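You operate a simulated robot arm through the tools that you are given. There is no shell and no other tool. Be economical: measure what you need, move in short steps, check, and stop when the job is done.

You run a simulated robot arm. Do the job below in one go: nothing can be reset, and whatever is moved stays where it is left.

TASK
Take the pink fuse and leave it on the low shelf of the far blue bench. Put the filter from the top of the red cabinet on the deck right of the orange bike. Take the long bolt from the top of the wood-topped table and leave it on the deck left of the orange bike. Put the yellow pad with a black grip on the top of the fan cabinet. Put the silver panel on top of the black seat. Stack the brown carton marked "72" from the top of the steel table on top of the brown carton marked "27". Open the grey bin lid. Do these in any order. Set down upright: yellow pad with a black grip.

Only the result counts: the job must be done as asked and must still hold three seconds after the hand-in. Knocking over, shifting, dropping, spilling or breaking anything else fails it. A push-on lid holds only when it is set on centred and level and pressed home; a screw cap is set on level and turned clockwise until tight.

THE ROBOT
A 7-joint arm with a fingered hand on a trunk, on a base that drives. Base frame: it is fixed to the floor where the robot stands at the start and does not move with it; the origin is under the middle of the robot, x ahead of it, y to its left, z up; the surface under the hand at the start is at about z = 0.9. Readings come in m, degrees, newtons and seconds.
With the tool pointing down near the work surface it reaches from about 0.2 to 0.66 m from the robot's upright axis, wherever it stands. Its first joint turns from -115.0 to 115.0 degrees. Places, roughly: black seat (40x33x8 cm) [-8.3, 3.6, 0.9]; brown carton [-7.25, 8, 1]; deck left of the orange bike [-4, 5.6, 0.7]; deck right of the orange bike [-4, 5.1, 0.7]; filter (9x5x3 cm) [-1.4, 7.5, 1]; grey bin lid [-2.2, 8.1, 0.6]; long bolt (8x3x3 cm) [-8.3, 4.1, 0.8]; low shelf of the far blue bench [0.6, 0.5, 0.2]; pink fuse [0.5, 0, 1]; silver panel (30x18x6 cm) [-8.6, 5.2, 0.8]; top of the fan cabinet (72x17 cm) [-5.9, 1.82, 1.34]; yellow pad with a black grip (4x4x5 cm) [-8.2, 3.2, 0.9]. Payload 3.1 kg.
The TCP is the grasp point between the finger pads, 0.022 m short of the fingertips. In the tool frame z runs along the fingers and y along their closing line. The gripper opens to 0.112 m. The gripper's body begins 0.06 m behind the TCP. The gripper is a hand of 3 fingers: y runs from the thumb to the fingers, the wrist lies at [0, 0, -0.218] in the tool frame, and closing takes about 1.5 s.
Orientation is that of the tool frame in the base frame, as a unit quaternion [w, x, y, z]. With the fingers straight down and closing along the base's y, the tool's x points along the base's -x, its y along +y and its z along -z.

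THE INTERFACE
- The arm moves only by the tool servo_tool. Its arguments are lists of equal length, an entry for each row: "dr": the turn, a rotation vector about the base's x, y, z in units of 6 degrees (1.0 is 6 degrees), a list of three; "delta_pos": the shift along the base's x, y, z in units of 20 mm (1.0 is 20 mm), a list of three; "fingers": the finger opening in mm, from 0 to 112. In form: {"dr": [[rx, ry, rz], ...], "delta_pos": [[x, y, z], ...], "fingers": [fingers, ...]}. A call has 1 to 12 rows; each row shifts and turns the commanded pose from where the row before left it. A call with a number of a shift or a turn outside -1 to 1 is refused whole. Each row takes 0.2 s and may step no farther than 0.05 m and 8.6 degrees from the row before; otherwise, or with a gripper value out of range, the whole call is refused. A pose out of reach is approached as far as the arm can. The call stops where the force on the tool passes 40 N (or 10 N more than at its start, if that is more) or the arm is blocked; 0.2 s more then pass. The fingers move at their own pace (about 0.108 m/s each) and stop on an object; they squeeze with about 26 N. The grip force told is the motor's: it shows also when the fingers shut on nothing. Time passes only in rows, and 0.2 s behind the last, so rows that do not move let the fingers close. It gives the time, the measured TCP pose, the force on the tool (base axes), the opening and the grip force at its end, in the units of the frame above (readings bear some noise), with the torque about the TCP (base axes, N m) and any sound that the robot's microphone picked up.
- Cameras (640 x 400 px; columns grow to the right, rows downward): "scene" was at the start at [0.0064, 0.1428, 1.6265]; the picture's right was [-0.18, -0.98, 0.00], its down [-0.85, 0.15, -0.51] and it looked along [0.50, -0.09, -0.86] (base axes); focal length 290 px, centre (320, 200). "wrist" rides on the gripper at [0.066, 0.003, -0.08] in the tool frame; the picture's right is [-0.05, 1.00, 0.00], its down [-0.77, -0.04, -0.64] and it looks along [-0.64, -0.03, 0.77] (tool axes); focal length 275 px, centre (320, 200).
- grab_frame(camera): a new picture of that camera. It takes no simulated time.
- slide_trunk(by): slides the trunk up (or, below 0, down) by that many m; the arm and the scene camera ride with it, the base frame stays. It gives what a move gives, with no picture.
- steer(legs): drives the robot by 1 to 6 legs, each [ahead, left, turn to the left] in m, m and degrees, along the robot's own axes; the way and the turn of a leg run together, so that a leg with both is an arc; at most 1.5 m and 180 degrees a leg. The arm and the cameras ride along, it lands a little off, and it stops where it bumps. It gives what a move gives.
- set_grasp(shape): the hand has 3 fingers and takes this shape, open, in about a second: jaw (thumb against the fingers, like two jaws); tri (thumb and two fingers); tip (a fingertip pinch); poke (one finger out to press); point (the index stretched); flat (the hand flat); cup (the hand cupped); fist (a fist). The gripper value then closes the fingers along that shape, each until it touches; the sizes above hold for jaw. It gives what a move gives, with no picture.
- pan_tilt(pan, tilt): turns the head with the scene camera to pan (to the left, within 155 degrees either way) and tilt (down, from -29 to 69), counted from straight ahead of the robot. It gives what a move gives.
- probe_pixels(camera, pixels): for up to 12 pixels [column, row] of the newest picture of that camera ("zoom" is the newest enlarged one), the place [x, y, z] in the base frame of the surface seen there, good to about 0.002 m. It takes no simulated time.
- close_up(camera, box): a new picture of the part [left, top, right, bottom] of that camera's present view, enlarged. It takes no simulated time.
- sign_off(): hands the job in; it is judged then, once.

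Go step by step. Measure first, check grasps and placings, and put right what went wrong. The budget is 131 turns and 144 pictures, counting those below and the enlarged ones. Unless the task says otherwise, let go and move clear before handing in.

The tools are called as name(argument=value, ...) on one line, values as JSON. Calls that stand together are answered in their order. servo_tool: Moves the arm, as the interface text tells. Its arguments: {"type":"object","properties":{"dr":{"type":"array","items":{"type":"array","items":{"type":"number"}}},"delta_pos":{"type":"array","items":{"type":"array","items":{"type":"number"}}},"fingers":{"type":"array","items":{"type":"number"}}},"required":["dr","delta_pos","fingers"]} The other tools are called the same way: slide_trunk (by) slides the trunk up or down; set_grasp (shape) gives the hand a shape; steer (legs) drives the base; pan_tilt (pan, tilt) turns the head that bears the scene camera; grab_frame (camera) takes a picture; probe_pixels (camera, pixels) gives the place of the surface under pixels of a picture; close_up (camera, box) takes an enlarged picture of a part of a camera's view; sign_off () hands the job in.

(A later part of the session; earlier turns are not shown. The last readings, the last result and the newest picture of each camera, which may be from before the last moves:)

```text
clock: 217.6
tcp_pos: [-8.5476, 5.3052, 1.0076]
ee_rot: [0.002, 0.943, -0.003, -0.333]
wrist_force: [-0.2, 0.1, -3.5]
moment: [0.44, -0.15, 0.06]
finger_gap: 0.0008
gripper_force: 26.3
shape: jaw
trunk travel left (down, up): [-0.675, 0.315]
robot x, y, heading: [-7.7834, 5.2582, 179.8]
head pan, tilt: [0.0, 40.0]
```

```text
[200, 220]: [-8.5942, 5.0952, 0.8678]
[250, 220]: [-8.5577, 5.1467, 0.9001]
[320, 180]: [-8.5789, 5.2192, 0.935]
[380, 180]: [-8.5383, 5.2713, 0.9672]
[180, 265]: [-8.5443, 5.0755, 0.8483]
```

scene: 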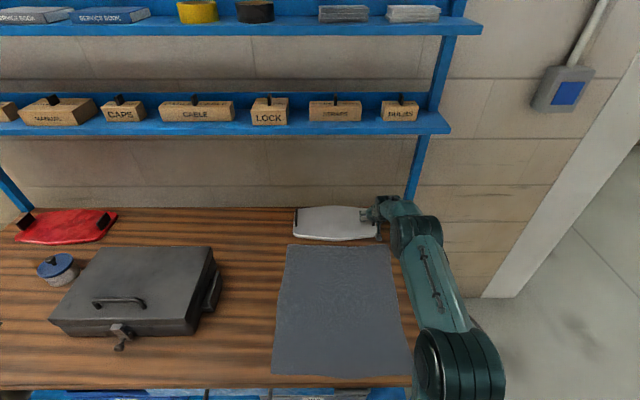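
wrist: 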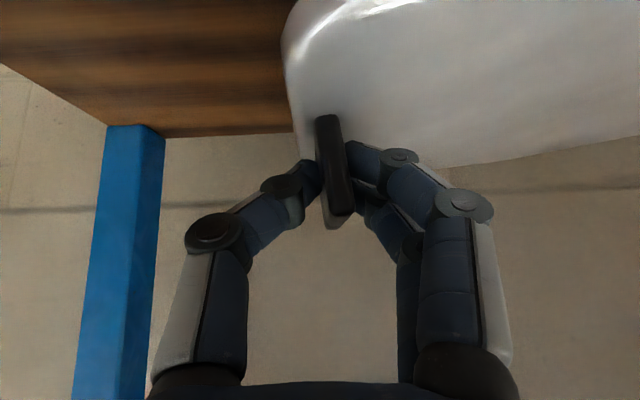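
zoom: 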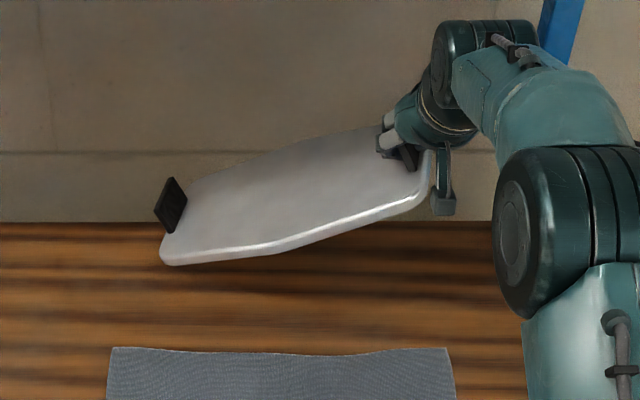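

The droop is stable at ~29°. I'll pull out from under the shelf, rotating the hand about x to level the panel.

servo_tool(dr=[[0, 0, 0], [0, 0, 0], [0, 0, 0], [0, 0, 0], [-0.6, 0, 0], [-0.6, 0, 0], [-0.6, 0, 0], [-0.6, 0, 0], [-0.6, 0, 0], [-0.6, 0, 0], [-0.6, 0, 0], [-0.6, 0, 0]], delta_pos=[[1, 0, 0], [1, 0, 0.2], [1, 0, 0.2], [1, 0, 0.2], [1, 0, 0.2], [1, 0, 0.2], [1, 0, 0.2], [1, 0, 0.2], [1, 0, 0.2], [1, 0, 0.2], [0, 0, 0.2], [0, 0, 0.2]], fingers=[0, 0, 0, 0, 0, 0, 0, 0, 0, 0, 0, 0])

grab_frame(camera="scene")

grab_frame(camera="wrist")

```text
clock: 220.2
tcp_pos: [-8.3476, 5.3057, 1.0528]
ee_rot: [0.236, 0.913, -0.086, -0.323]
wrist_force: [0.1, -0.3, -4.0]
moment: [0.62, -0.19, 0.0]
finger_gap: 0.0008
gripper_force: 25.9
shape: jaw
trunk travel left (down, up): [-0.675, 0.315]
robot x, y, heading: [-7.7866, 5.2645, 179.7]
head pan, tilt: [0.0, 40.0]
```

```text
86 pictures are left
```

scene: 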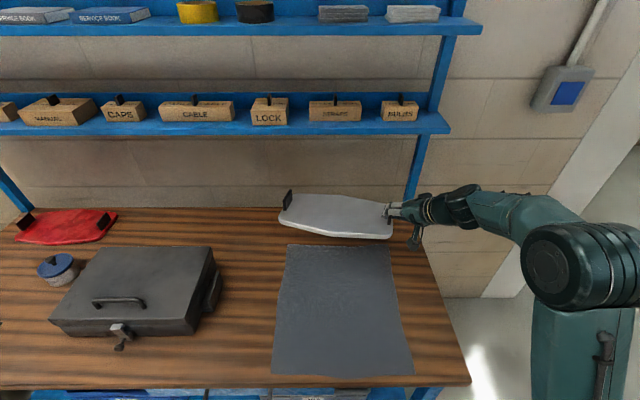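

```text
85 pictures are left
```

wrist: 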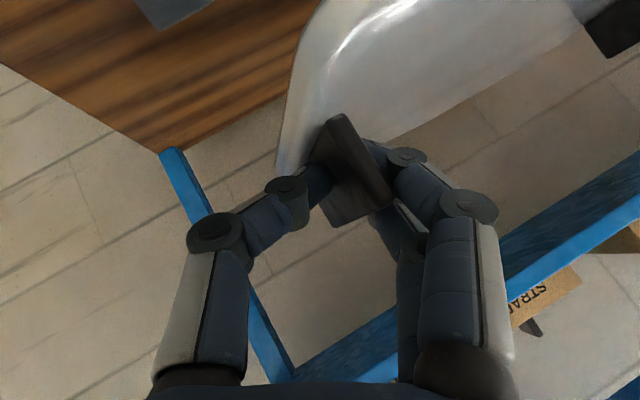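

The panel is nearly level now. I'll back off, slide south to the seat, and look.

probe_pixels(camera="scene", pixels=[[300, 215], [340, 215], [375, 220], [340, 200], [340, 228]])

steer(legs=[[-0.6, 0, 0], [0, 1.5, 0.3]])

pan_tilt(pan=5, tilt=35)

grab_frame(camera="scene")

```text
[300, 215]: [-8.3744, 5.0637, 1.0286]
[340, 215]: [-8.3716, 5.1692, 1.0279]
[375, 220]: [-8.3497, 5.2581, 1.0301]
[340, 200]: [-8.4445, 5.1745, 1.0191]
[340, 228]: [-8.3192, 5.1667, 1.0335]
```

```text
clock: 230.6
tcp_pos: [-7.7563, 3.8071, 1.0534]
ee_rot: [0.236, 0.913, -0.085, -0.321]
wrist_force: [0.1, 0.1, -4.3]
moment: [0.56, -0.16, 0.0]
finger_gap: 0.0007
gripper_force: 25.8
shape: jaw
trunk travel left (down, up): [-0.675, 0.315]
robot x, y, heading: [-7.1947, 3.7659, 179.6]
head pan, tilt: [0.0, 40.0]
```

```text
clock: 231.2
tcp_pos: [-7.7583, 3.8073, 1.0526]
ee_rot: [0.236, 0.913, -0.084, -0.321]
wrist_force: [0.0, 0.4, -3.4]
moment: [0.54, -0.18, -0.02]
finger_gap: 0.0006
gripper_force: 25.7
shape: jaw
trunk travel left (down, up): [-0.675, 0.315]
robot x, y, heading: [-7.194, 3.7667, 179.7]
head pan, tilt: [5.0, 35.0]
```

```text
84 pictures are left
```

scene: 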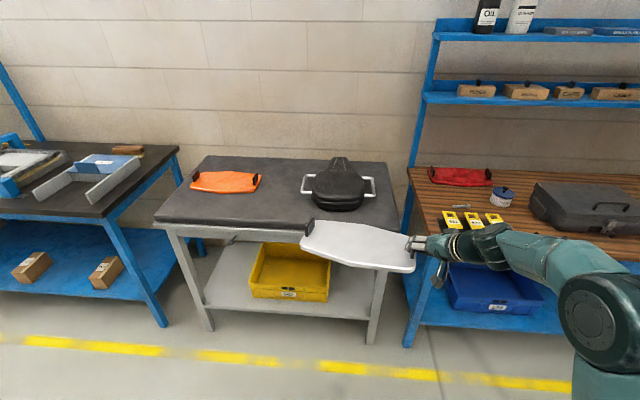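

close_up(camera="scene", box=[270, 140, 410, 230])

probe_pixels(camera="zoom", pixels=[[320, 180], [320, 230], [320, 270], [240, 220], [400, 220], [200, 240], [430, 260], [310, 120], [310, 150], [320, 300], [160, 220], [475, 220]])

```text
4.44 times, centred on (340, 185) of scene
```

zoom: 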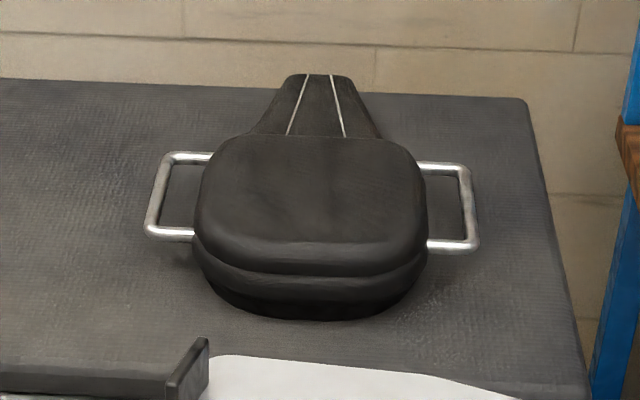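

```text
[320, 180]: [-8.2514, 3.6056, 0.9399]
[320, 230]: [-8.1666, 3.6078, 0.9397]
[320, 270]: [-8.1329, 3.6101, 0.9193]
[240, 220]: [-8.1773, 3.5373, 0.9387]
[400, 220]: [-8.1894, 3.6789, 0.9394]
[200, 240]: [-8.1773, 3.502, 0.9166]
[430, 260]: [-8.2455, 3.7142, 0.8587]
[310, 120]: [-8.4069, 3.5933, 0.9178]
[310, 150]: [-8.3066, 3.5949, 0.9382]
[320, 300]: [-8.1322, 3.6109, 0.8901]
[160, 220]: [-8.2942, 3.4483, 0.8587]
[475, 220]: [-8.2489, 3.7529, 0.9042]
```

The seat's flat top is z 0.94, centred at (-8.24, 3.606). I'll correct the 6° pitch of the panel and drive it over the seat.

servo_tool(dr=[[0, 0.5, 0], [0, 0.5, 0]], delta_pos=[[0, 0, 0], [0, 0, 0]], fingers=[0, 0])

steer(legs=[[0.47, 0.066, 0]])

pan_tilt(pan=0, tilt=45)

grab_frame(camera="scene")

```text
clock: 231.8
tcp_pos: [-7.7569, 3.807, 1.0539]
ee_rot: [0.24, 0.895, -0.073, -0.369]
wrist_force: [0.3, 0.0, -2.6]
moment: [0.52, -0.15, -0.01]
finger_gap: 0.0009
gripper_force: 25.6
shape: jaw
trunk travel left (down, up): [-0.675, 0.315]
robot x, y, heading: [-7.1906, 3.7682, 179.8]
head pan, tilt: [5.0, 35.0]
```

```text
clock: 234.7
tcp_pos: [-8.233, 3.7421, 1.0528]
ee_rot: [0.24, 0.895, -0.07, -0.369]
wrist_force: [-0.5, -0.3, -3.6]
moment: [0.56, -0.14, -0.04]
finger_gap: 0.0007
gripper_force: 25.9
shape: jaw
trunk travel left (down, up): [-0.675, 0.315]
robot x, y, heading: [-7.6727, 3.7006, 180.0]
head pan, tilt: [5.0, 35.0]
```

```text
clock: 235.4
tcp_pos: [-8.2318, 3.7427, 1.0529]
ee_rot: [0.24, 0.895, -0.071, -0.368]
wrist_force: [0.1, -0.8, -4.0]
moment: [0.59, -0.18, 0.01]
finger_gap: 0.0006
gripper_force: 26.2
shape: jaw
trunk travel left (down, up): [-0.675, 0.315]
robot x, y, heading: [-7.6708, 3.7016, 179.7]
head pan, tilt: [0.0, 45.0]
```

```text
82 pictures are left
```

scene: 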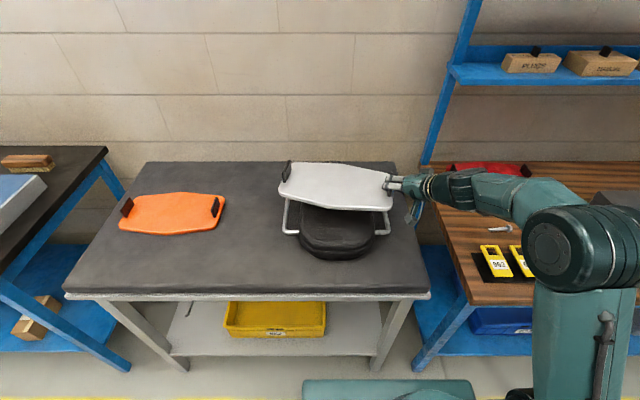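

probe_pixels(camera="scene", pixels=[[340, 167], [340, 188], [340, 206], [295, 190], [380, 195], [310, 170], [365, 175]])

```text
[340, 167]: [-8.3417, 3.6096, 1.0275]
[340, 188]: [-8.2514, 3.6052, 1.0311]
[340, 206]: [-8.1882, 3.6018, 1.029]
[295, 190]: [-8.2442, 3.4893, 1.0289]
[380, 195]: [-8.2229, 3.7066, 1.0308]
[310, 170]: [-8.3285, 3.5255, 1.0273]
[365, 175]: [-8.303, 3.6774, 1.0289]
```

The panel is level (z 1.027–1.031) and centred over the seat within ~1.5 cm. Lowering gently.

servo_tool(dr=[[0, 0, 0], [0, 0, 0], [0, 0, 0], [0, 0, 0], [0, 0, 0], [0, 0, 0]], delta_pos=[[0.3, 0, -0.7], [0.2, 0, -0.7], [0, 0, -0.7], [0, 0, -0.7], [0, 0, -0.5], [0, 0, -0.3]], fingers=[0, 0, 0, 0, 0, 0])

grab_frame(camera="scene")

probe_pixels(camera="scene", pixels=[[340, 188], [340, 206], [340, 220], [300, 205], [375, 210]])

```text
clock: 236.8
tcp_pos: [-8.222, 3.7421, 0.9804]
ee_rot: [0.241, 0.895, -0.071, -0.369]
wrist_force: [0.8, -0.5, -3.4]
moment: [0.55, -0.15, 0.0]
finger_gap: 0.0008
gripper_force: 26.3
shape: jaw
trunk travel left (down, up): [-0.675, 0.315]
robot x, y, heading: [-7.6693, 3.7006, 179.7]
head pan, tilt: [0.0, 45.0]
```

```text
81 pictures are left
```

scene: 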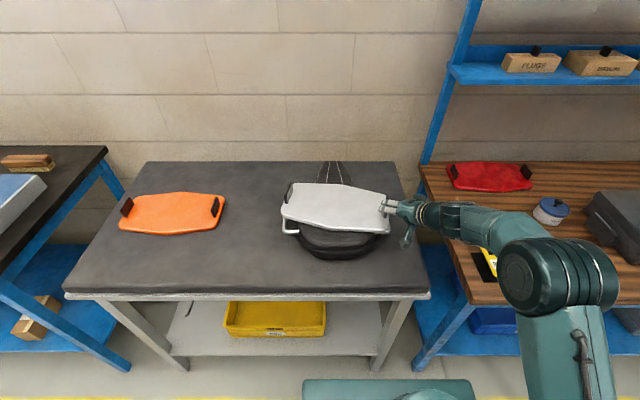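

```text
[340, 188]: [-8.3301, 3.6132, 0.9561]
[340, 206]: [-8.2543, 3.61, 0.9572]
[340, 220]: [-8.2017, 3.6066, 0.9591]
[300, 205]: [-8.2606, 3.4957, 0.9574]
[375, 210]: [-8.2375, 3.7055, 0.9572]
```

servo_tool(dr=[[0, 0, 0], [0, 0, 0], [0, 0, 0]], delta_pos=[[0, 0, -0.1], [0, 0, -0.08], [0, 0, 0]], fingers=[0, 0, 0])

```text
clock: 237.6
tcp_pos: [-8.2231, 3.7412, 0.9775]
ee_rot: [0.241, 0.895, -0.071, -0.368]
wrist_force: [0.1, 0.0, -2.7]
moment: [0.44, -0.05, 0.04]
finger_gap: 0.0007
gripper_force: 26.1
shape: jaw
trunk travel left (down, up): [-0.675, 0.315]
robot x, y, heading: [-7.6707, 3.7029, 180.0]
head pan, tilt: [0.0, 45.0]
```

servo_tool(dr=[[0, 0, 0], [0, 0, 0], [0, 0, 0]], delta_pos=[[0, 0, -0.08], [0, 0, -0.05], [0, 0, 0]], fingers=[0, 0, 0])

```text
clock: 238.4
tcp_pos: [-8.2225, 3.7418, 0.9752]
ee_rot: [0.241, 0.894, -0.071, -0.37]
wrist_force: [-0.6, 2.1, 6.6]
moment: [0.26, 0.07, -0.04]
finger_gap: 0.0009
gripper_force: 25.7
shape: jaw
trunk travel left (down, up): [-0.675, 0.315]
robot x, y, heading: [-7.6737, 3.7035, 179.9]
head pan, tilt: [0.0, 45.0]
```

Contact at 6.6 N. Release and back off along the finger axis.

servo_tool(dr=[[0, 0, 0], [0, 0, 0], [0, 0, 0], [0, 0, 0], [0, 0, 0], [0, 0, 0], [0, 0, 0], [0, 0, 0], [0, 0, 0]], delta_pos=[[0, 0, 0], [0, 0, 0], [0, 0, 0], [0.35, 0.19, 0.31], [0.7, 0.38, 0.61], [0.7, 0.38, 0.61], [0.7, 0.38, 0.61], [0.7, 0.38, 0.61], [0.7, 0.38, 0.61]], fingers=[30, 45, 45, 45, 45, 45, 45, 45, 45])

grab_frame(camera="scene")

probe_pixels(camera="scene", pixels=[[340, 188], [340, 206], [340, 220], [300, 205], [375, 210]])

```text
clock: 240.4
tcp_pos: [-8.1453, 3.784, 1.0413]
ee_rot: [0.24, 0.895, -0.072, -0.369]
wrist_force: [-0.1, -0.5, 0.8]
moment: [0.03, -0.01, -0.03]
finger_gap: 0.0445
gripper_force: 0.0
shape: jaw
trunk travel left (down, up): [-0.675, 0.315]
robot x, y, heading: [-7.6725, 3.6991, 180.0]
head pan, tilt: [0.0, 45.0]
```

```text
80 pictures are left
```

scene: 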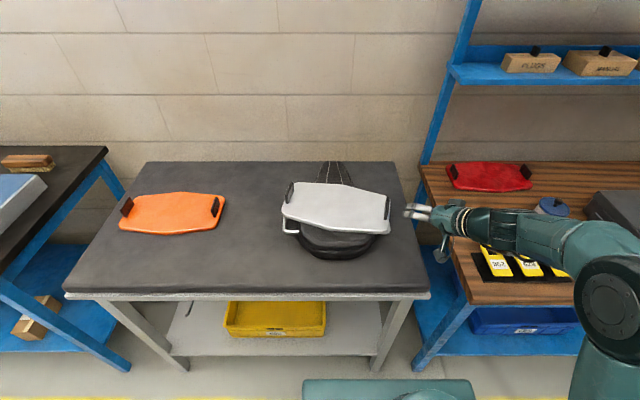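

```text
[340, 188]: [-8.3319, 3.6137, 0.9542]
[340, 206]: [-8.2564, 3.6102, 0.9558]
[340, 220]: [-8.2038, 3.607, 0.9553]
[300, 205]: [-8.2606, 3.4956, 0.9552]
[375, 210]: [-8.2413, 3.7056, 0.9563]
```

The panel is settled level on the seat (z 0.954–0.956). Next is the long bolt: I straighten the tool while rising and shift the base north.

servo_tool(dr=[[0, -0.5, 0], [0, -0.5, 0], [0.6, 0, 0], [0.6, 0, 0], [0.6, 0, 0], [0.6, 0, 0], [0.6, 0, 0], [0.6, 0, 0], [0.6, 0, 0], [0.6, 0, 0]], delta_pos=[[0.5, 0, 0.8], [0.5, 0, 0.8], [0.5, 0, 0.8], [0.5, 0, 0.8], [0.5, 0, 0.8], [0.5, 0, 0.8], [0.5, 0, 0.8], [0.5, 0, 0.8], [0.5, 0, 0.8], [0.5, 0, 0.8]], fingers=[70, 70, 70, 70, 70, 70, 70, 70, 70, 70])

servo_tool(dr=[[0, -0.93, 0], [0, -0.93, 0], [0, -0.93, 0], [0, -0.93, 0], [0, -0.93, 0], [0, -0.93, 0], [0, -0.92, 0]], delta_pos=[[0.3, 0, 0], [0.3, 0, 0], [0.3, 0, 0], [0.3, 0, 0], [0, 0, 0], [0, 0, 0], [0, 0, 0]], fingers=[70, 70, 70, 70, 70, 70, 70])

steer(legs=[[0.03, -0.4, 0]])

grab_frame(camera="wrist")

grab_frame(camera="scene")

```text
clock: 242.6
tcp_pos: [-8.0444, 3.7829, 1.2024]
ee_rot: [0.002, 0.943, -0.001, -0.333]
wrist_force: [0.3, 0.1, -0.5]
moment: [-0.02, -0.01, 0.0]
finger_gap: 0.0695
gripper_force: 0.1
shape: jaw
trunk travel left (down, up): [-0.675, 0.315]
robot x, y, heading: [-7.6723, 3.7007, 179.9]
head pan, tilt: [0.0, 45.0]
```

```text
clock: 244.2
tcp_pos: [-8.022, 3.7835, 1.2024]
ee_rot: [0.002, 1.0, -0.002, 0.002]
wrist_force: [0.3, 0.1, 1.7]
moment: [0.02, -0.02, 0.04]
finger_gap: 0.0695
gripper_force: 0.0
shape: jaw
trunk travel left (down, up): [-0.675, 0.315]
robot x, y, heading: [-7.671, 3.7042, 179.7]
head pan, tilt: [0.0, 45.0]
```

```text
clock: 246.7
tcp_pos: [-8.0507, 4.1797, 1.2022]
ee_rot: [0.002, 1.0, -0.001, 0.002]
wrist_force: [0.5, 0.1, 0.4]
moment: [-0.03, 0.02, 0.0]
finger_gap: 0.0698
gripper_force: 0.0
shape: jaw
trunk travel left (down, up): [-0.675, 0.315]
robot x, y, heading: [-7.701, 4.0965, 179.8]
head pan, tilt: [0.0, 45.0]
```

```text
79 pictures are left
```

wrist: 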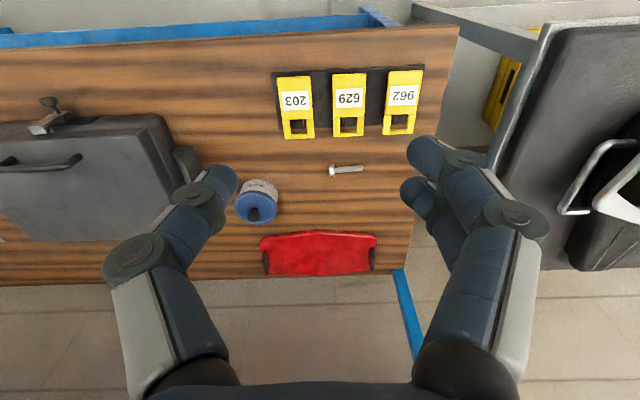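

```text
78 pictures are left
```

scene: 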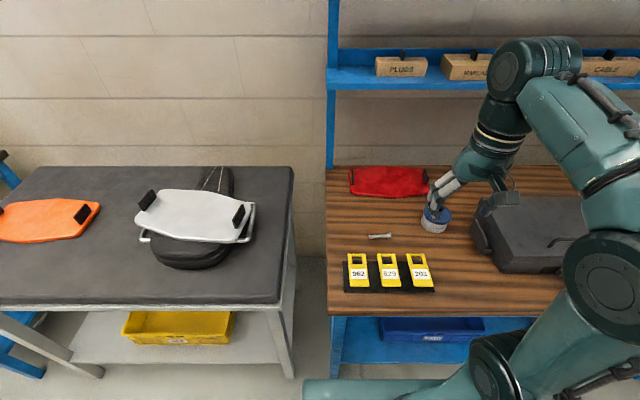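

The bolt lies along y at wrist pixel (347,170); I'll measure it.

probe_pixels(camera="wrist", pixels=[[332, 171], [345, 170], [355, 169], [362, 168], [329, 170], [330, 165], [330, 176]])

close_up(camera="wrist", box=[300, 145, 396, 205])

```text
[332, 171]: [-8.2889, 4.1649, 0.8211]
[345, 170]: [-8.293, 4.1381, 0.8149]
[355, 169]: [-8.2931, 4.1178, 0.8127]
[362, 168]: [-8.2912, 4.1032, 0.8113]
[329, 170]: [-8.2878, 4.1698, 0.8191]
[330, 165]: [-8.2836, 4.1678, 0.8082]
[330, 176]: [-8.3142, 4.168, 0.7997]
```

```text
6.67 times, centred on (348, 175) of wrist
```

zoom: 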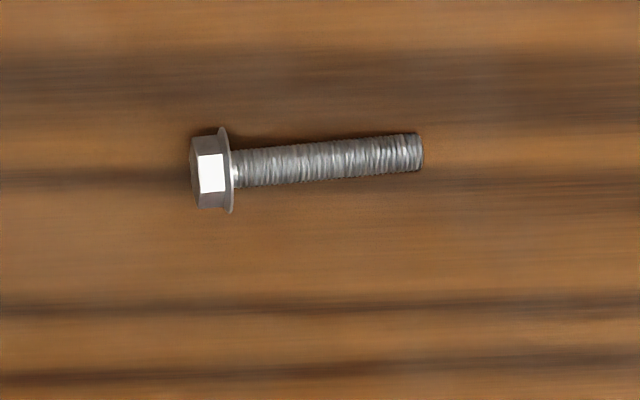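

The bolt shaft axis is at about x -8.293, y 4.10–4.17, z≈0.806, so I'll turn the hand 90° to close along x and move above it.

servo_tool(dr=[[0, 0, -1], [0, 0, -1], [0, 0, -1], [0, 0, -1], [0, 0, -1], [0, 0, -1], [0, 0, -1], [0, 0, -1], [0, 0, -1], [0, 0, -1], [0, 0, -1], [0, 0, -1]], delta_pos=[[-1, -0.18, -1], [-1, -0.18, -1], [-1, -0.18, -1], [-1, -0.18, -1], [-1, -0.18, -1], [-1, -0.18, -1], [-1, -0.18, -1], [-1, -0.18, -1], [-1, -0.18, -1], [-1, -0.18, -1], [-1, -0.18, -1], [-1, -0.18, -1]], fingers=[60, 60, 60, 60, 60, 60, 60, 60, 60, 60, 60, 60])

servo_tool(dr=[[0, 0, -1], [0, 0, -1], [0, 0, -1]], delta_pos=[[0, 0, -1], [0, 0, -1], [0, 0, -1]], fingers=[60, 60, 60])

grab_frame(camera="wrist")

```text
clock: 249.3
tcp_pos: [-8.293, 4.1365, 0.9618]
ee_rot: [0.002, 0.808, -0.59, 0.001]
wrist_force: [0.6, 1.3, -0.1]
moment: [-0.04, -0.01, -0.03]
finger_gap: 0.0606
gripper_force: 0.2
shape: jaw
trunk travel left (down, up): [-0.675, 0.315]
robot x, y, heading: [-7.705, 4.0976, 180.1]
head pan, tilt: [0.0, 45.0]
```

```text
clock: 250.1
tcp_pos: [-8.2908, 4.1364, 0.9009]
ee_rot: [-0.002, -0.705, 0.709, -0.001]
wrist_force: [0.6, 0.3, -0.5]
moment: [0.01, -0.03, 0.0]
finger_gap: 0.0606
gripper_force: 0.0
shape: jaw
trunk travel left (down, up): [-0.675, 0.315]
robot x, y, heading: [-7.7003, 4.1004, 180.0]
head pan, tilt: [0.0, 45.0]
```

```text
76 pictures are left
```

wrist: 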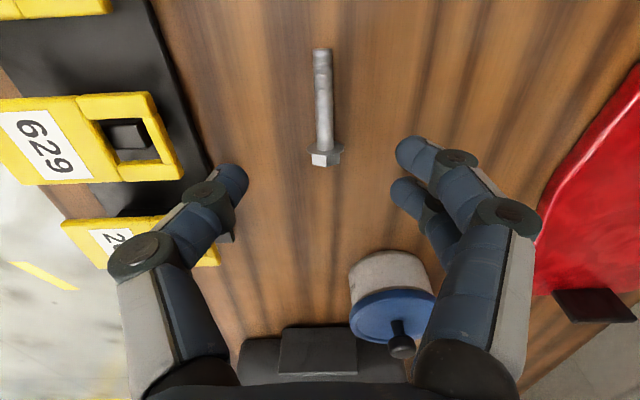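

servo_tool(dr=[[0, 0, 0], [0, 0, 0], [0, 0, 0], [0, 0, 0]], delta_pos=[[-0.1, 0, -1], [0, 0, -1], [0, 0, -1], [0, 0, -0.8]], fingers=[46, 46, 46, 46])

grab_frame(camera="wrist")

```text
clock: 251.1
tcp_pos: [-8.2935, 4.1356, 0.8254]
ee_rot: [-0.003, -0.705, 0.709, 0.0]
wrist_force: [-0.2, 0.2, 0.3]
moment: [0.0, -0.01, -0.04]
finger_gap: 0.0463
gripper_force: 0.0
shape: jaw
trunk travel left (down, up): [-0.675, 0.315]
robot x, y, heading: [-7.6989, 4.1006, 180.1]
head pan, tilt: [0.0, 45.0]
```

```text
75 pictures are left
```

wrist: 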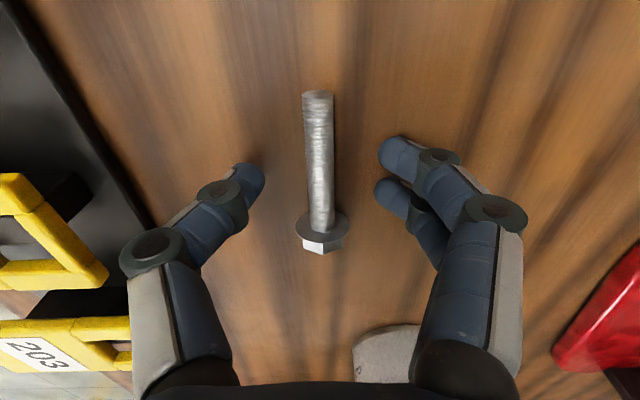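

The shaft is between the fingers; close and lift.

servo_tool(dr=[[0, 0, 0], [0, 0, 0], [0, 0, 0], [0, 0, 0], [0, 0, 0], [0, 0, 0], [0, 0, 0], [0, 0, 0], [0, 0, 0], [0, 0, 0], [0, 0, 0]], delta_pos=[[0, 0, 0], [0, 0, 0], [0, 0, 0], [0, 0, 0], [0, 0, 1], [0, 0, 1], [0, 0, 1], [0, 0, 1], [0, 0, 1], [0, 0, 1], [0, 0, 1]], fingers=[0, 0, 0, 0, 0, 0, 0, 0, 0, 0, 0])

grab_frame(camera="wrist")

```text
clock: 253.5
tcp_pos: [-8.292, 4.1357, 0.9667]
ee_rot: [-0.002, -0.706, 0.708, 0.0]
wrist_force: [-1.0, -0.4, -0.6]
moment: [-0.03, -0.05, -0.04]
finger_gap: 0.0047
gripper_force: 25.6
shape: jaw
trunk travel left (down, up): [-0.675, 0.315]
robot x, y, heading: [-7.6983, 4.1021, 180.1]
head pan, tilt: [0.0, 45.0]
```

```text
74 pictures are left
```

wrist: 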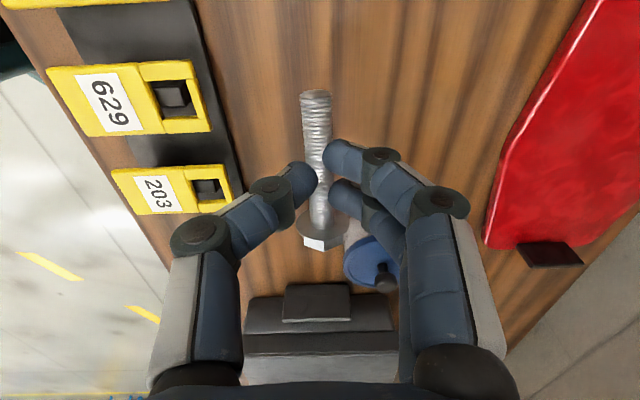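

Bolt held. Retract, back away east and turn to look at the orange bike's lift.

servo_tool(dr=[[0, 0, 0], [0, 0, 0], [0, 0, 0], [0, 0, 0], [0, 0, 0], [0, 0, 0], [0, 0, 0], [0, 0, 0], [0, 0, 0], [0, 0, 0], [0, 0, 0], [0, 0, 0]], delta_pos=[[0, 0, 1], [0, 0, 1], [1, 0, 0.5], [1, 0, 0.5], [1, 0, 0], [1, 0, 0], [1, 0, 0], [1, 0, 0], [1, 0, 0], [1, 0, 0], [1, 0, 0], [1, 0, 0]], fingers=[0, 0, 0, 0, 0, 0, 0, 0, 0, 0, 0, 0])

steer(legs=[[-1.4, 0, 0], [0, 0, 170]])

pan_tilt(pan=30, tilt=15)

grab_frame(camera="scene")

```text
clock: 256.1
tcp_pos: [-8.0928, 4.1364, 1.0264]
ee_rot: [-0.003, -0.706, 0.709, -0.001]
wrist_force: [0.3, 0.0, -1.2]
moment: [-0.01, -0.01, 0.0]
finger_gap: 0.0042
gripper_force: 26.1
shape: jaw
trunk travel left (down, up): [-0.675, 0.315]
robot x, y, heading: [-7.6992, 4.0991, 179.9]
head pan, tilt: [0.0, 45.0]
```

```text
clock: 270.1
tcp_pos: [-5.914, 3.993, 1.0258]
ee_rot: [0.0, 0.766, 0.642, 0.002]
wrist_force: [0.0, 0.1, -0.5]
moment: [0.02, 0.06, -0.01]
finger_gap: 0.004
gripper_force: 26.0
shape: jaw
trunk travel left (down, up): [-0.675, 0.315]
robot x, y, heading: [-6.2944, 4.0949, -10.0]
head pan, tilt: [0.0, 45.0]
```

```text
clock: 271.0
tcp_pos: [-5.9145, 3.9931, 1.0262]
ee_rot: [-0.002, 0.766, 0.643, 0.002]
wrist_force: [0.0, -0.5, -0.6]
moment: [0.02, 0.0, 0.02]
finger_gap: 0.004
gripper_force: 26.5
shape: jaw
trunk travel left (down, up): [-0.675, 0.315]
robot x, y, heading: [-6.2953, 4.0992, -9.9]
head pan, tilt: [30.0, 15.0]
```

```text
73 pictures are left
```

scene: 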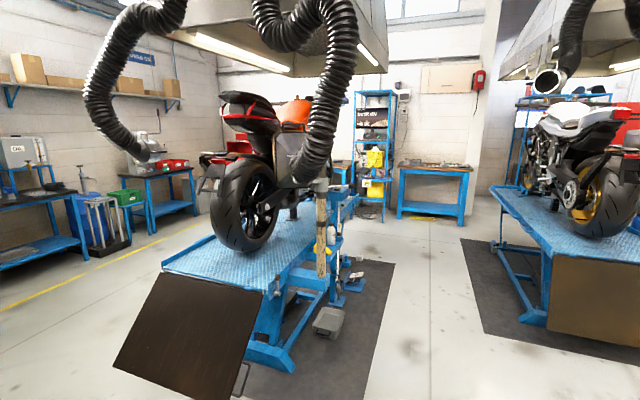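

probe_pixels(camera="scene", pixels=[[205, 240], [170, 265], [265, 290], [280, 250], [215, 250], [290, 230], [247, 245], [115, 365], [230, 395], [320, 240], [200, 230], [50, 300]])

close_up(camera="scene", box=[140, 150, 400, 320])

```text
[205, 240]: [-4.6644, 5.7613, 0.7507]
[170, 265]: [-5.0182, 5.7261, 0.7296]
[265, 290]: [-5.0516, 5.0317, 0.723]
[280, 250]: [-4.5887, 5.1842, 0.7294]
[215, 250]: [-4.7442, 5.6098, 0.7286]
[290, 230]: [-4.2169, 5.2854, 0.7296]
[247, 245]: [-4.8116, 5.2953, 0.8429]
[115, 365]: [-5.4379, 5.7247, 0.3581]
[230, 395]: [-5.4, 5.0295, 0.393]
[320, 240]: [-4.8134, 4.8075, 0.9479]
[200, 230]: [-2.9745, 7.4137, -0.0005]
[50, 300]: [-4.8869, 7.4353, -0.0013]
```

```text
2.35 times, centred on (270, 235) of scene
```

zoom: 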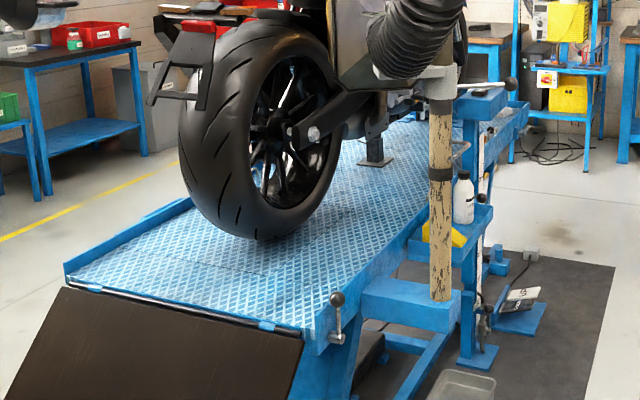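

The deck spans y 5.03–5.73 at z 0.73, with the bike facing east, so its left is the north side. I'll drive around the rear to stand north of it.

steer(legs=[[0, 0, 10], [0, 1.25, 0], [0, 1.25, 0], [1.1, 0, 0], [1.1, 0, 0], [0, 0, -90]])

pan_tilt(pan=0, tilt=40)

grab_frame(camera="scene")

```text
clock: 298.2
tcp_pos: [-4.118, 6.1719, 1.0265]
ee_rot: [0.002, 1.0, -0.006, 0.002]
wrist_force: [0.1, -0.4, 0.3]
moment: [-0.01, -0.04, -0.02]
finger_gap: 0.0039
gripper_force: 26.0
shape: jaw
trunk travel left (down, up): [-0.675, 0.315]
robot x, y, heading: [-4.076, 6.5653, -90.5]
head pan, tilt: [30.0, 15.0]
```

```text
clock: 299.1
tcp_pos: [-4.1167, 6.173, 1.026]
ee_rot: [0.001, 1.0, -0.005, 0.002]
wrist_force: [0.0, 0.1, -1.0]
moment: [0.02, -0.01, 0.02]
finger_gap: 0.0036
gripper_force: 26.0
shape: jaw
trunk travel left (down, up): [-0.675, 0.315]
robot x, y, heading: [-4.0763, 6.5656, -90.4]
head pan, tilt: [0.0, 40.0]
```

```text
71 pictures are left
```

scene: 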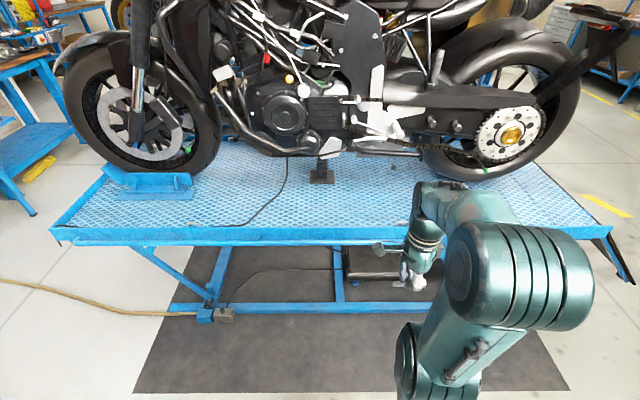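

probe_pixels(camera="scene", pixels=[[350, 235], [350, 225], [350, 205], [350, 180], [400, 190], [330, 175], [400, 150], [260, 230], [300, 225]])

steer(legs=[[0.26, 0.2, 0]])

grab_frame(camera="scene")

grab_frame(camera="wrist")

```text
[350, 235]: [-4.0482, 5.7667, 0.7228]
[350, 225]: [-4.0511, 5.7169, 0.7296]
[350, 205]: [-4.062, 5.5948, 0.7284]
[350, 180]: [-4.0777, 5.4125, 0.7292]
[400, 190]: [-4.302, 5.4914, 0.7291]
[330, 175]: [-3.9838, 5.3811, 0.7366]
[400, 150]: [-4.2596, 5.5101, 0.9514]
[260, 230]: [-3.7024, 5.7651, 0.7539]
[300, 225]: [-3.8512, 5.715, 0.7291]
```

```text
clock: 301.3
tcp_pos: [-3.9211, 5.9122, 1.0261]
ee_rot: [0.001, 1.0, -0.007, 0.0]
wrist_force: [-0.5, -0.8, -0.6]
moment: [-0.03, 0.02, 0.01]
finger_gap: 0.0037
gripper_force: 26.4
shape: jaw
trunk travel left (down, up): [-0.675, 0.315]
robot x, y, heading: [-3.878, 6.3039, -90.9]
head pan, tilt: [0.0, 40.0]
```

```text
70 pictures are left
```

scene: 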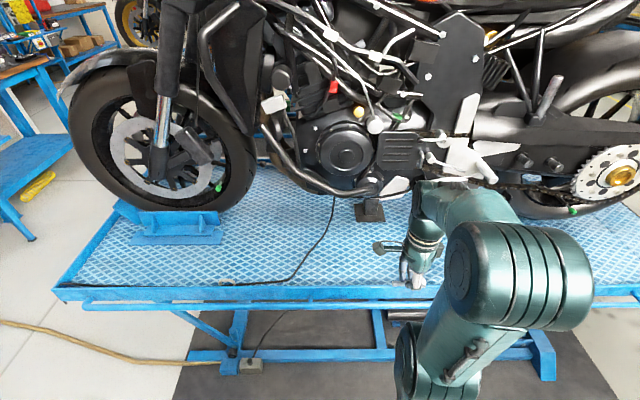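

```text
69 pictures are left
```

wrist: 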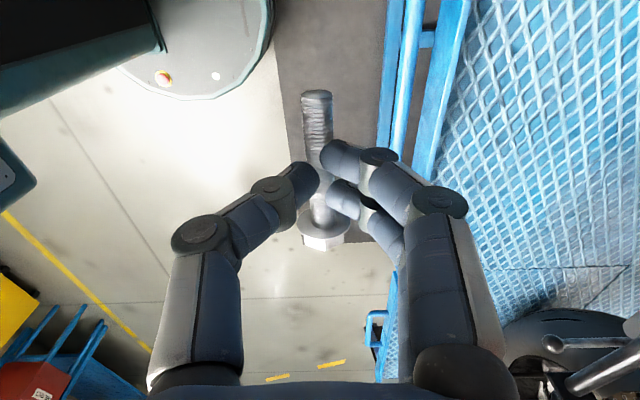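

Free deck lies at y 5.55–5.72 near x -4.0, with a footpeg at y≤5.51. I'll bring the bolt over (-3.98, 5.645).

servo_tool(dr=[[0, 0, 0], [0, 0, 0], [0, 0, 0], [0, 0, 0], [0, 0, 0], [0, 0, 0], [0, 0, 0], [0, 0, 0], [0, 0, 0], [0, 0, 0], [0, 0, 0], [0, 0, 0]], delta_pos=[[-0.25, -1, -0.7], [-0.25, -1, -0.7], [-0.25, -1, -0.7], [-0.25, -1, -0.7], [-0.25, -1, -0.7], [-0.25, -1, -0.7], [-0.25, -1, -0.7], [-0.25, -1, -0.7], [-0.25, -1, -0.7], [-0.25, -1, -0.7], [-0.25, -1, -0.7], [-0.25, -1, -0.7]], fingers=[0, 0, 0, 0, 0, 0, 0, 0, 0, 0, 0, 0])

grab_frame(camera="wrist")

grab_frame(camera="scene")

```text
clock: 303.9
tcp_pos: [-3.9812, 5.672, 0.8577]
ee_rot: [0.001, 1.0, -0.006, 0.002]
wrist_force: [0.6, -0.5, -0.7]
moment: [-0.01, -0.01, 0.02]
finger_gap: 0.0037
gripper_force: 26.1
shape: jaw
trunk travel left (down, up): [-0.675, 0.315]
robot x, y, heading: [-3.8779, 6.307, -90.8]
head pan, tilt: [0.0, 40.0]
```

```text
68 pictures are left
```

wrist: 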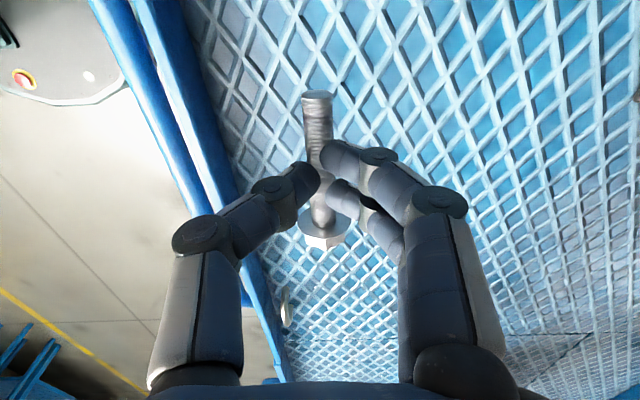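

```text
67 pictures are left
```

scene: 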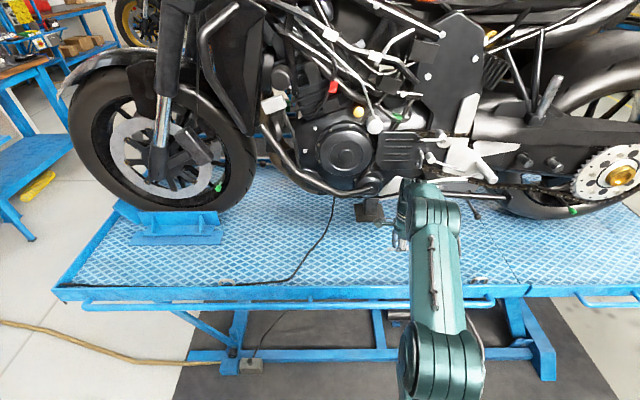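

servo_tool(dr=[[0, 0, 0], [0, 0, 0], [0, 0, 0], [0, 0, 0], [0, 0, 0], [0, 0, 0]], delta_pos=[[0, -0.5, -0.9], [0, 0, -1], [0, 0, -1], [0, 0, -1], [0, 0, -0.8], [0, 0, -0.35]], fingers=[0, 0, 0, 0, 0, 0])

grab_frame(camera="wrist")

```text
clock: 305.3
tcp_pos: [-3.9804, 5.6624, 0.7584]
ee_rot: [0.003, 1.0, -0.007, 0.001]
wrist_force: [0.9, -0.8, 5.9]
moment: [-0.03, 0.04, 0.01]
finger_gap: 0.0037
gripper_force: 25.7
shape: jaw
trunk travel left (down, up): [-0.675, 0.315]
robot x, y, heading: [-3.8795, 6.303, -90.5]
head pan, tilt: [0.0, 40.0]
```

```text
66 pictures are left
```

wrist: 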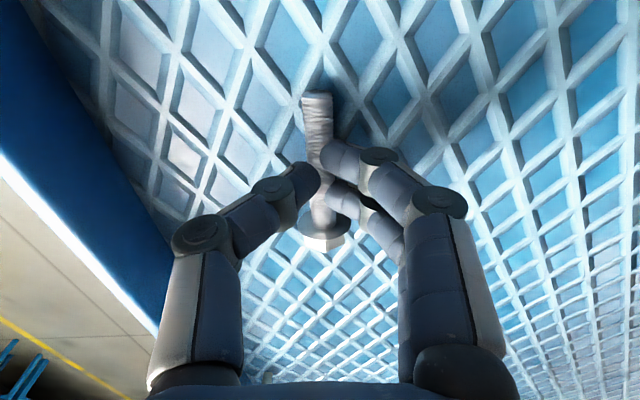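

Contact. Release, rise straight up and retract.

servo_tool(dr=[[0, 0, 0], [0, 0, 0], [0, 0, 0], [0, 0, 0], [0, 0, 0], [0, 0, 0], [0, 0, 0], [0, 0, 0], [0, 0, 0], [0, 0, 0], [0, 0, 0], [0, 0, 0]], delta_pos=[[0, 0, 0], [0, 0, 0], [0, 0, 0], [0, 0, 0.5], [0, 0, 1], [0, 0, 1], [0, 0, 1], [0, 0, 1], [0, 1, 1], [0, 1, 1], [0, 1, 1], [0, 1, 1]], fingers=[25, 46, 46, 46, 46, 46, 46, 46, 46, 46, 46, 46])

grab_frame(camera="wrist")

```text
clock: 307.9
tcp_pos: [-3.9808, 5.7423, 0.9285]
ee_rot: [0.002, 1.0, -0.007, 0.001]
wrist_force: [0.2, -0.2, -0.3]
moment: [-0.02, -0.01, 0.04]
finger_gap: 0.0457
gripper_force: 0.1
shape: jaw
trunk travel left (down, up): [-0.675, 0.315]
robot x, y, heading: [-3.8776, 6.3051, -90.7]
head pan, tilt: [0.0, 40.0]
```

```text
65 pictures are left
```

wrist: 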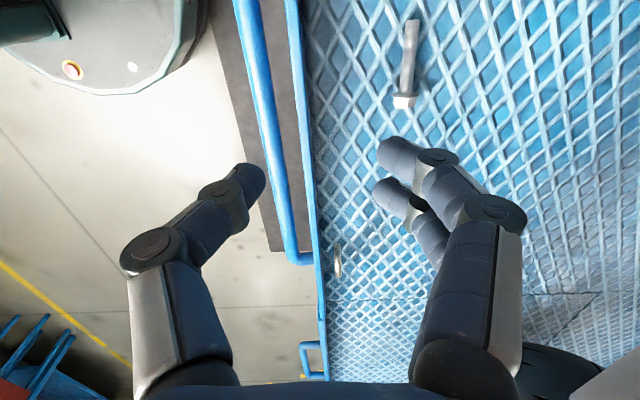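

The bolt lies on the deck (wrist 405,70). Now to the bin and filter: retract, back away, and look northeast.

servo_tool(dr=[[0, 0, 0.95], [0, 0, 0.95], [0, 0, 0.95], [0, 0, 0.95], [0, 0, 0.95], [0, 0, 0.95], [0, 0, 0.95], [0, 0, 0.95], [0, 0, 0.95], [0, 0, 0.95], [0, 0, 0.95], [0, 0, 0.95]], delta_pos=[[0, 1, 0.7], [0, 1, 0.7], [0, 1, 0.7], [0, 1, 0.7], [0, 1, 0.7], [0, 1, 0.7], [0, 1, 0.7], [0, 1, 0.7], [0, 1, 0.7], [0, 1, 0.7], [0, 0, 0], [0, 0, 0]], fingers=[70, 70, 70, 70, 70, 70, 70, 70, 70, 70, 70, 70])

steer(legs=[[-0.3, 0, 0], [0, 0, 135]])

pan_tilt(pan=-10, tilt=20)

grab_frame(camera="scene")

```text
clock: 310.5
tcp_pos: [-3.9822, 5.9419, 1.0675]
ee_rot: [0.0, 0.829, 0.559, 0.003]
wrist_force: [-0.6, -0.1, 0.2]
moment: [-0.02, 0.02, 0.0]
finger_gap: 0.0696
gripper_force: 0.1
shape: jaw
trunk travel left (down, up): [-0.675, 0.315]
robot x, y, heading: [-3.8808, 6.3022, -90.7]
head pan, tilt: [0.0, 40.0]
```

```text
clock: 318.1
tcp_pos: [-3.5461, 6.7857, 1.0672]
ee_rot: [-0.003, -0.193, 0.981, 0.001]
wrist_force: [-0.4, -0.3, -0.4]
moment: [-0.01, -0.01, 0.01]
finger_gap: 0.0693
gripper_force: 0.0
shape: jaw
trunk travel left (down, up): [-0.675, 0.315]
robot x, y, heading: [-3.8778, 6.6065, 44.1]
head pan, tilt: [0.0, 40.0]
```

```text
clock: 318.9
tcp_pos: [-3.5467, 6.7854, 1.0689]
ee_rot: [-0.002, -0.194, 0.981, 0.002]
wrist_force: [-0.3, -0.3, -0.1]
moment: [0.05, 0.01, -0.01]
finger_gap: 0.0696
gripper_force: 0.0
shape: jaw
trunk travel left (down, up): [-0.675, 0.315]
robot x, y, heading: [-3.8769, 6.6048, 43.8]
head pan, tilt: [-10.0, 20.0]
```

```text
64 pictures are left
```

scene: 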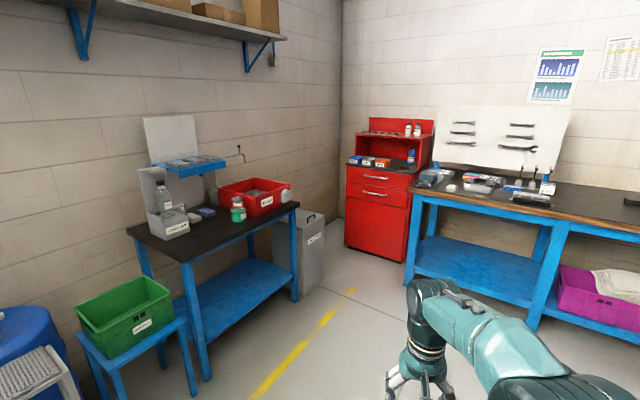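

probe_pixels(camera="scene", pixels=[[300, 215], [300, 235], [320, 222], [300, 280], [380, 163], [345, 165], [365, 170], [295, 300], [375, 255], [405, 282], [310, 340]])

close_up(camera="scene", box=[250, 110, 450, 270])

```text
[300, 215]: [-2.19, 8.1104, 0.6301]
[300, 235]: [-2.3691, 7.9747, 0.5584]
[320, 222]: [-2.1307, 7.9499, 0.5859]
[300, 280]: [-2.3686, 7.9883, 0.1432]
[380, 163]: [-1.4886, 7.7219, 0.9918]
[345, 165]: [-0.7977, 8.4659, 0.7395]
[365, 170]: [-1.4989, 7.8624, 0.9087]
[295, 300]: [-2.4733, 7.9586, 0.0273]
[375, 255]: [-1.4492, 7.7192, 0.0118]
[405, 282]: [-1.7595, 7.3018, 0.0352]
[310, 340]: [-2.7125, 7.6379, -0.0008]
```

```text
2.50 times, centred on (350, 190) of scene
```

zoom: 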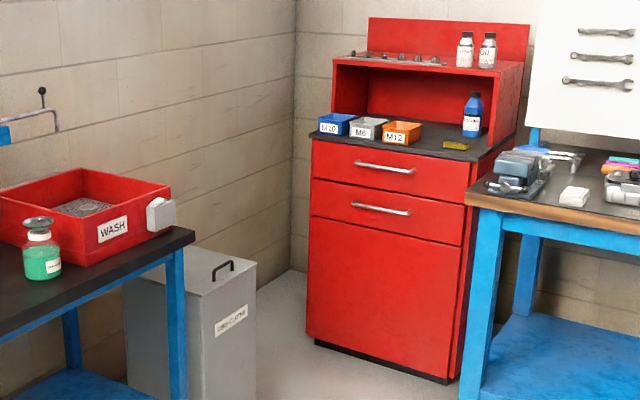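

The bin has a black handle on its lid (zoom 222,268) and the filter is likely the yellowish pad at zoom (455,145) on the cabinet. Driving closer.

steer(legs=[[0.78, -0.33, 0], [0.78, -0.33, 0]])

pan_tilt(pan=25, tilt=45)

grab_frame(camera="scene")

pan_tilt(pan=-35, tilt=35)

grab_frame(camera="scene")

```text
clock: 327.6
tcp_pos: [-1.9565, 7.3898, 1.0668]
ee_rot: [-0.002, -0.19, 0.982, 0.002]
wrist_force: [0.5, -0.1, -0.2]
moment: [0.0, -0.01, -0.01]
finger_gap: 0.0697
gripper_force: 0.2
shape: jaw
trunk travel left (down, up): [-0.675, 0.315]
robot x, y, heading: [-2.2904, 7.2105, 43.6]
head pan, tilt: [-10.0, 20.0]
```

```text
clock: 328.6
tcp_pos: [-1.9559, 7.39, 1.0664]
ee_rot: [-0.003, -0.189, 0.982, 0.002]
wrist_force: [0.2, 0.0, -0.1]
moment: [0.0, -0.01, -0.01]
finger_gap: 0.0694
gripper_force: 0.1
shape: jaw
trunk travel left (down, up): [-0.675, 0.315]
robot x, y, heading: [-2.2895, 7.208, 43.7]
head pan, tilt: [25.0, 45.0]
```

```text
62 pictures are left
```

scene: 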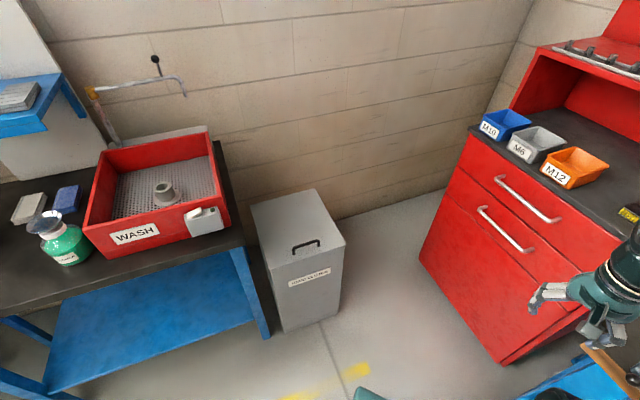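

```text
clock: 329.9
tcp_pos: [-1.9571, 7.389, 1.0668]
ee_rot: [-0.001, -0.189, 0.982, 0.002]
wrist_force: [0.8, -0.1, 0.4]
moment: [0.04, -0.01, 0.0]
finger_gap: 0.0696
gripper_force: 0.0
shape: jaw
trunk travel left (down, up): [-0.675, 0.315]
robot x, y, heading: [-2.2883, 7.2121, 43.4]
head pan, tilt: [-35.0, 35.0]
```

```text
61 pictures are left
```

scene: 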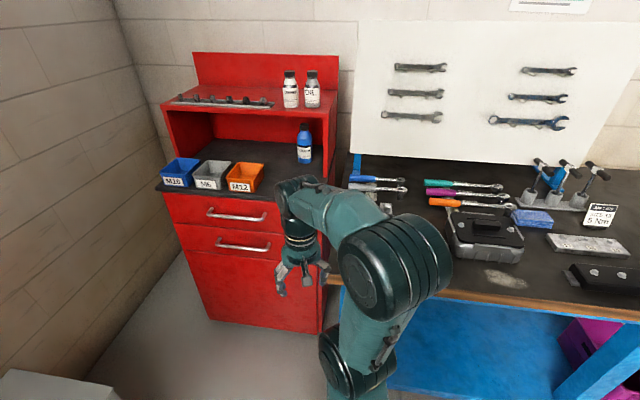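

The lid's handle is near its front edge with the hinge presumably at the wall side. I'll face the bin and measure.

steer(legs=[[0, 0, 46.4], [0.15, -0.1, 0]])

pan_tilt(pan=10, tilt=50)

grab_frame(camera="scene")

grab_frame(camera="wrist")

```text
clock: 333.5
tcp_pos: [-2.0846, 7.722, 1.0672]
ee_rot: [-0.002, -0.559, 0.829, 0.001]
wrist_force: [0.0, -0.4, 0.0]
moment: [-0.03, 0.02, -0.01]
finger_gap: 0.0695
gripper_force: 0.0
shape: jaw
trunk travel left (down, up): [-0.675, 0.315]
robot x, y, heading: [-2.184, 7.3582, 89.6]
head pan, tilt: [-35.0, 35.0]
```

```text
clock: 334.6
tcp_pos: [-2.0853, 7.7213, 1.0678]
ee_rot: [-0.003, -0.558, 0.83, 0.0]
wrist_force: [-0.6, 0.2, -0.7]
moment: [0.0, -0.02, 0.02]
finger_gap: 0.0695
gripper_force: 0.0
shape: jaw
trunk travel left (down, up): [-0.675, 0.315]
robot x, y, heading: [-2.1846, 7.3602, 89.7]
head pan, tilt: [10.0, 50.0]
```

```text
60 pictures are left
```

scene: 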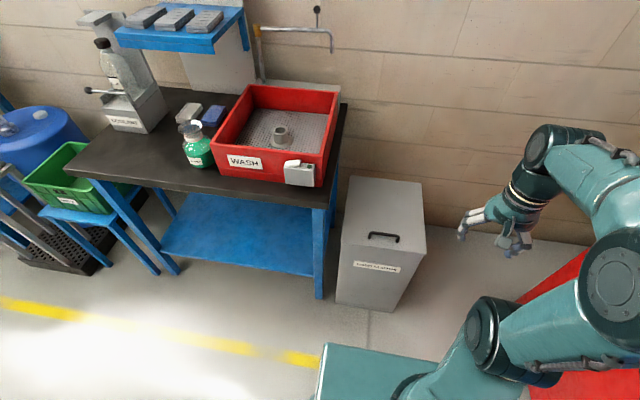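

```text
59 pictures are left
```

wrist: 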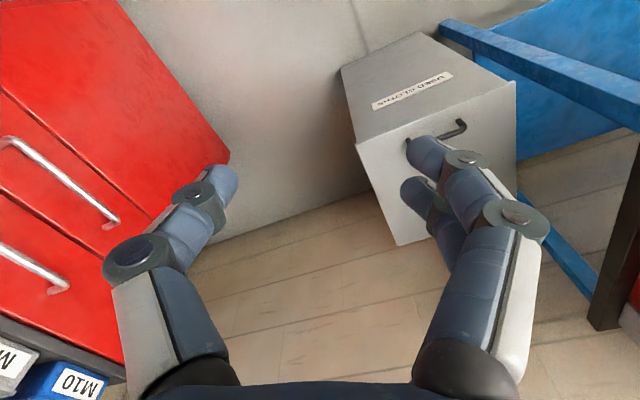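

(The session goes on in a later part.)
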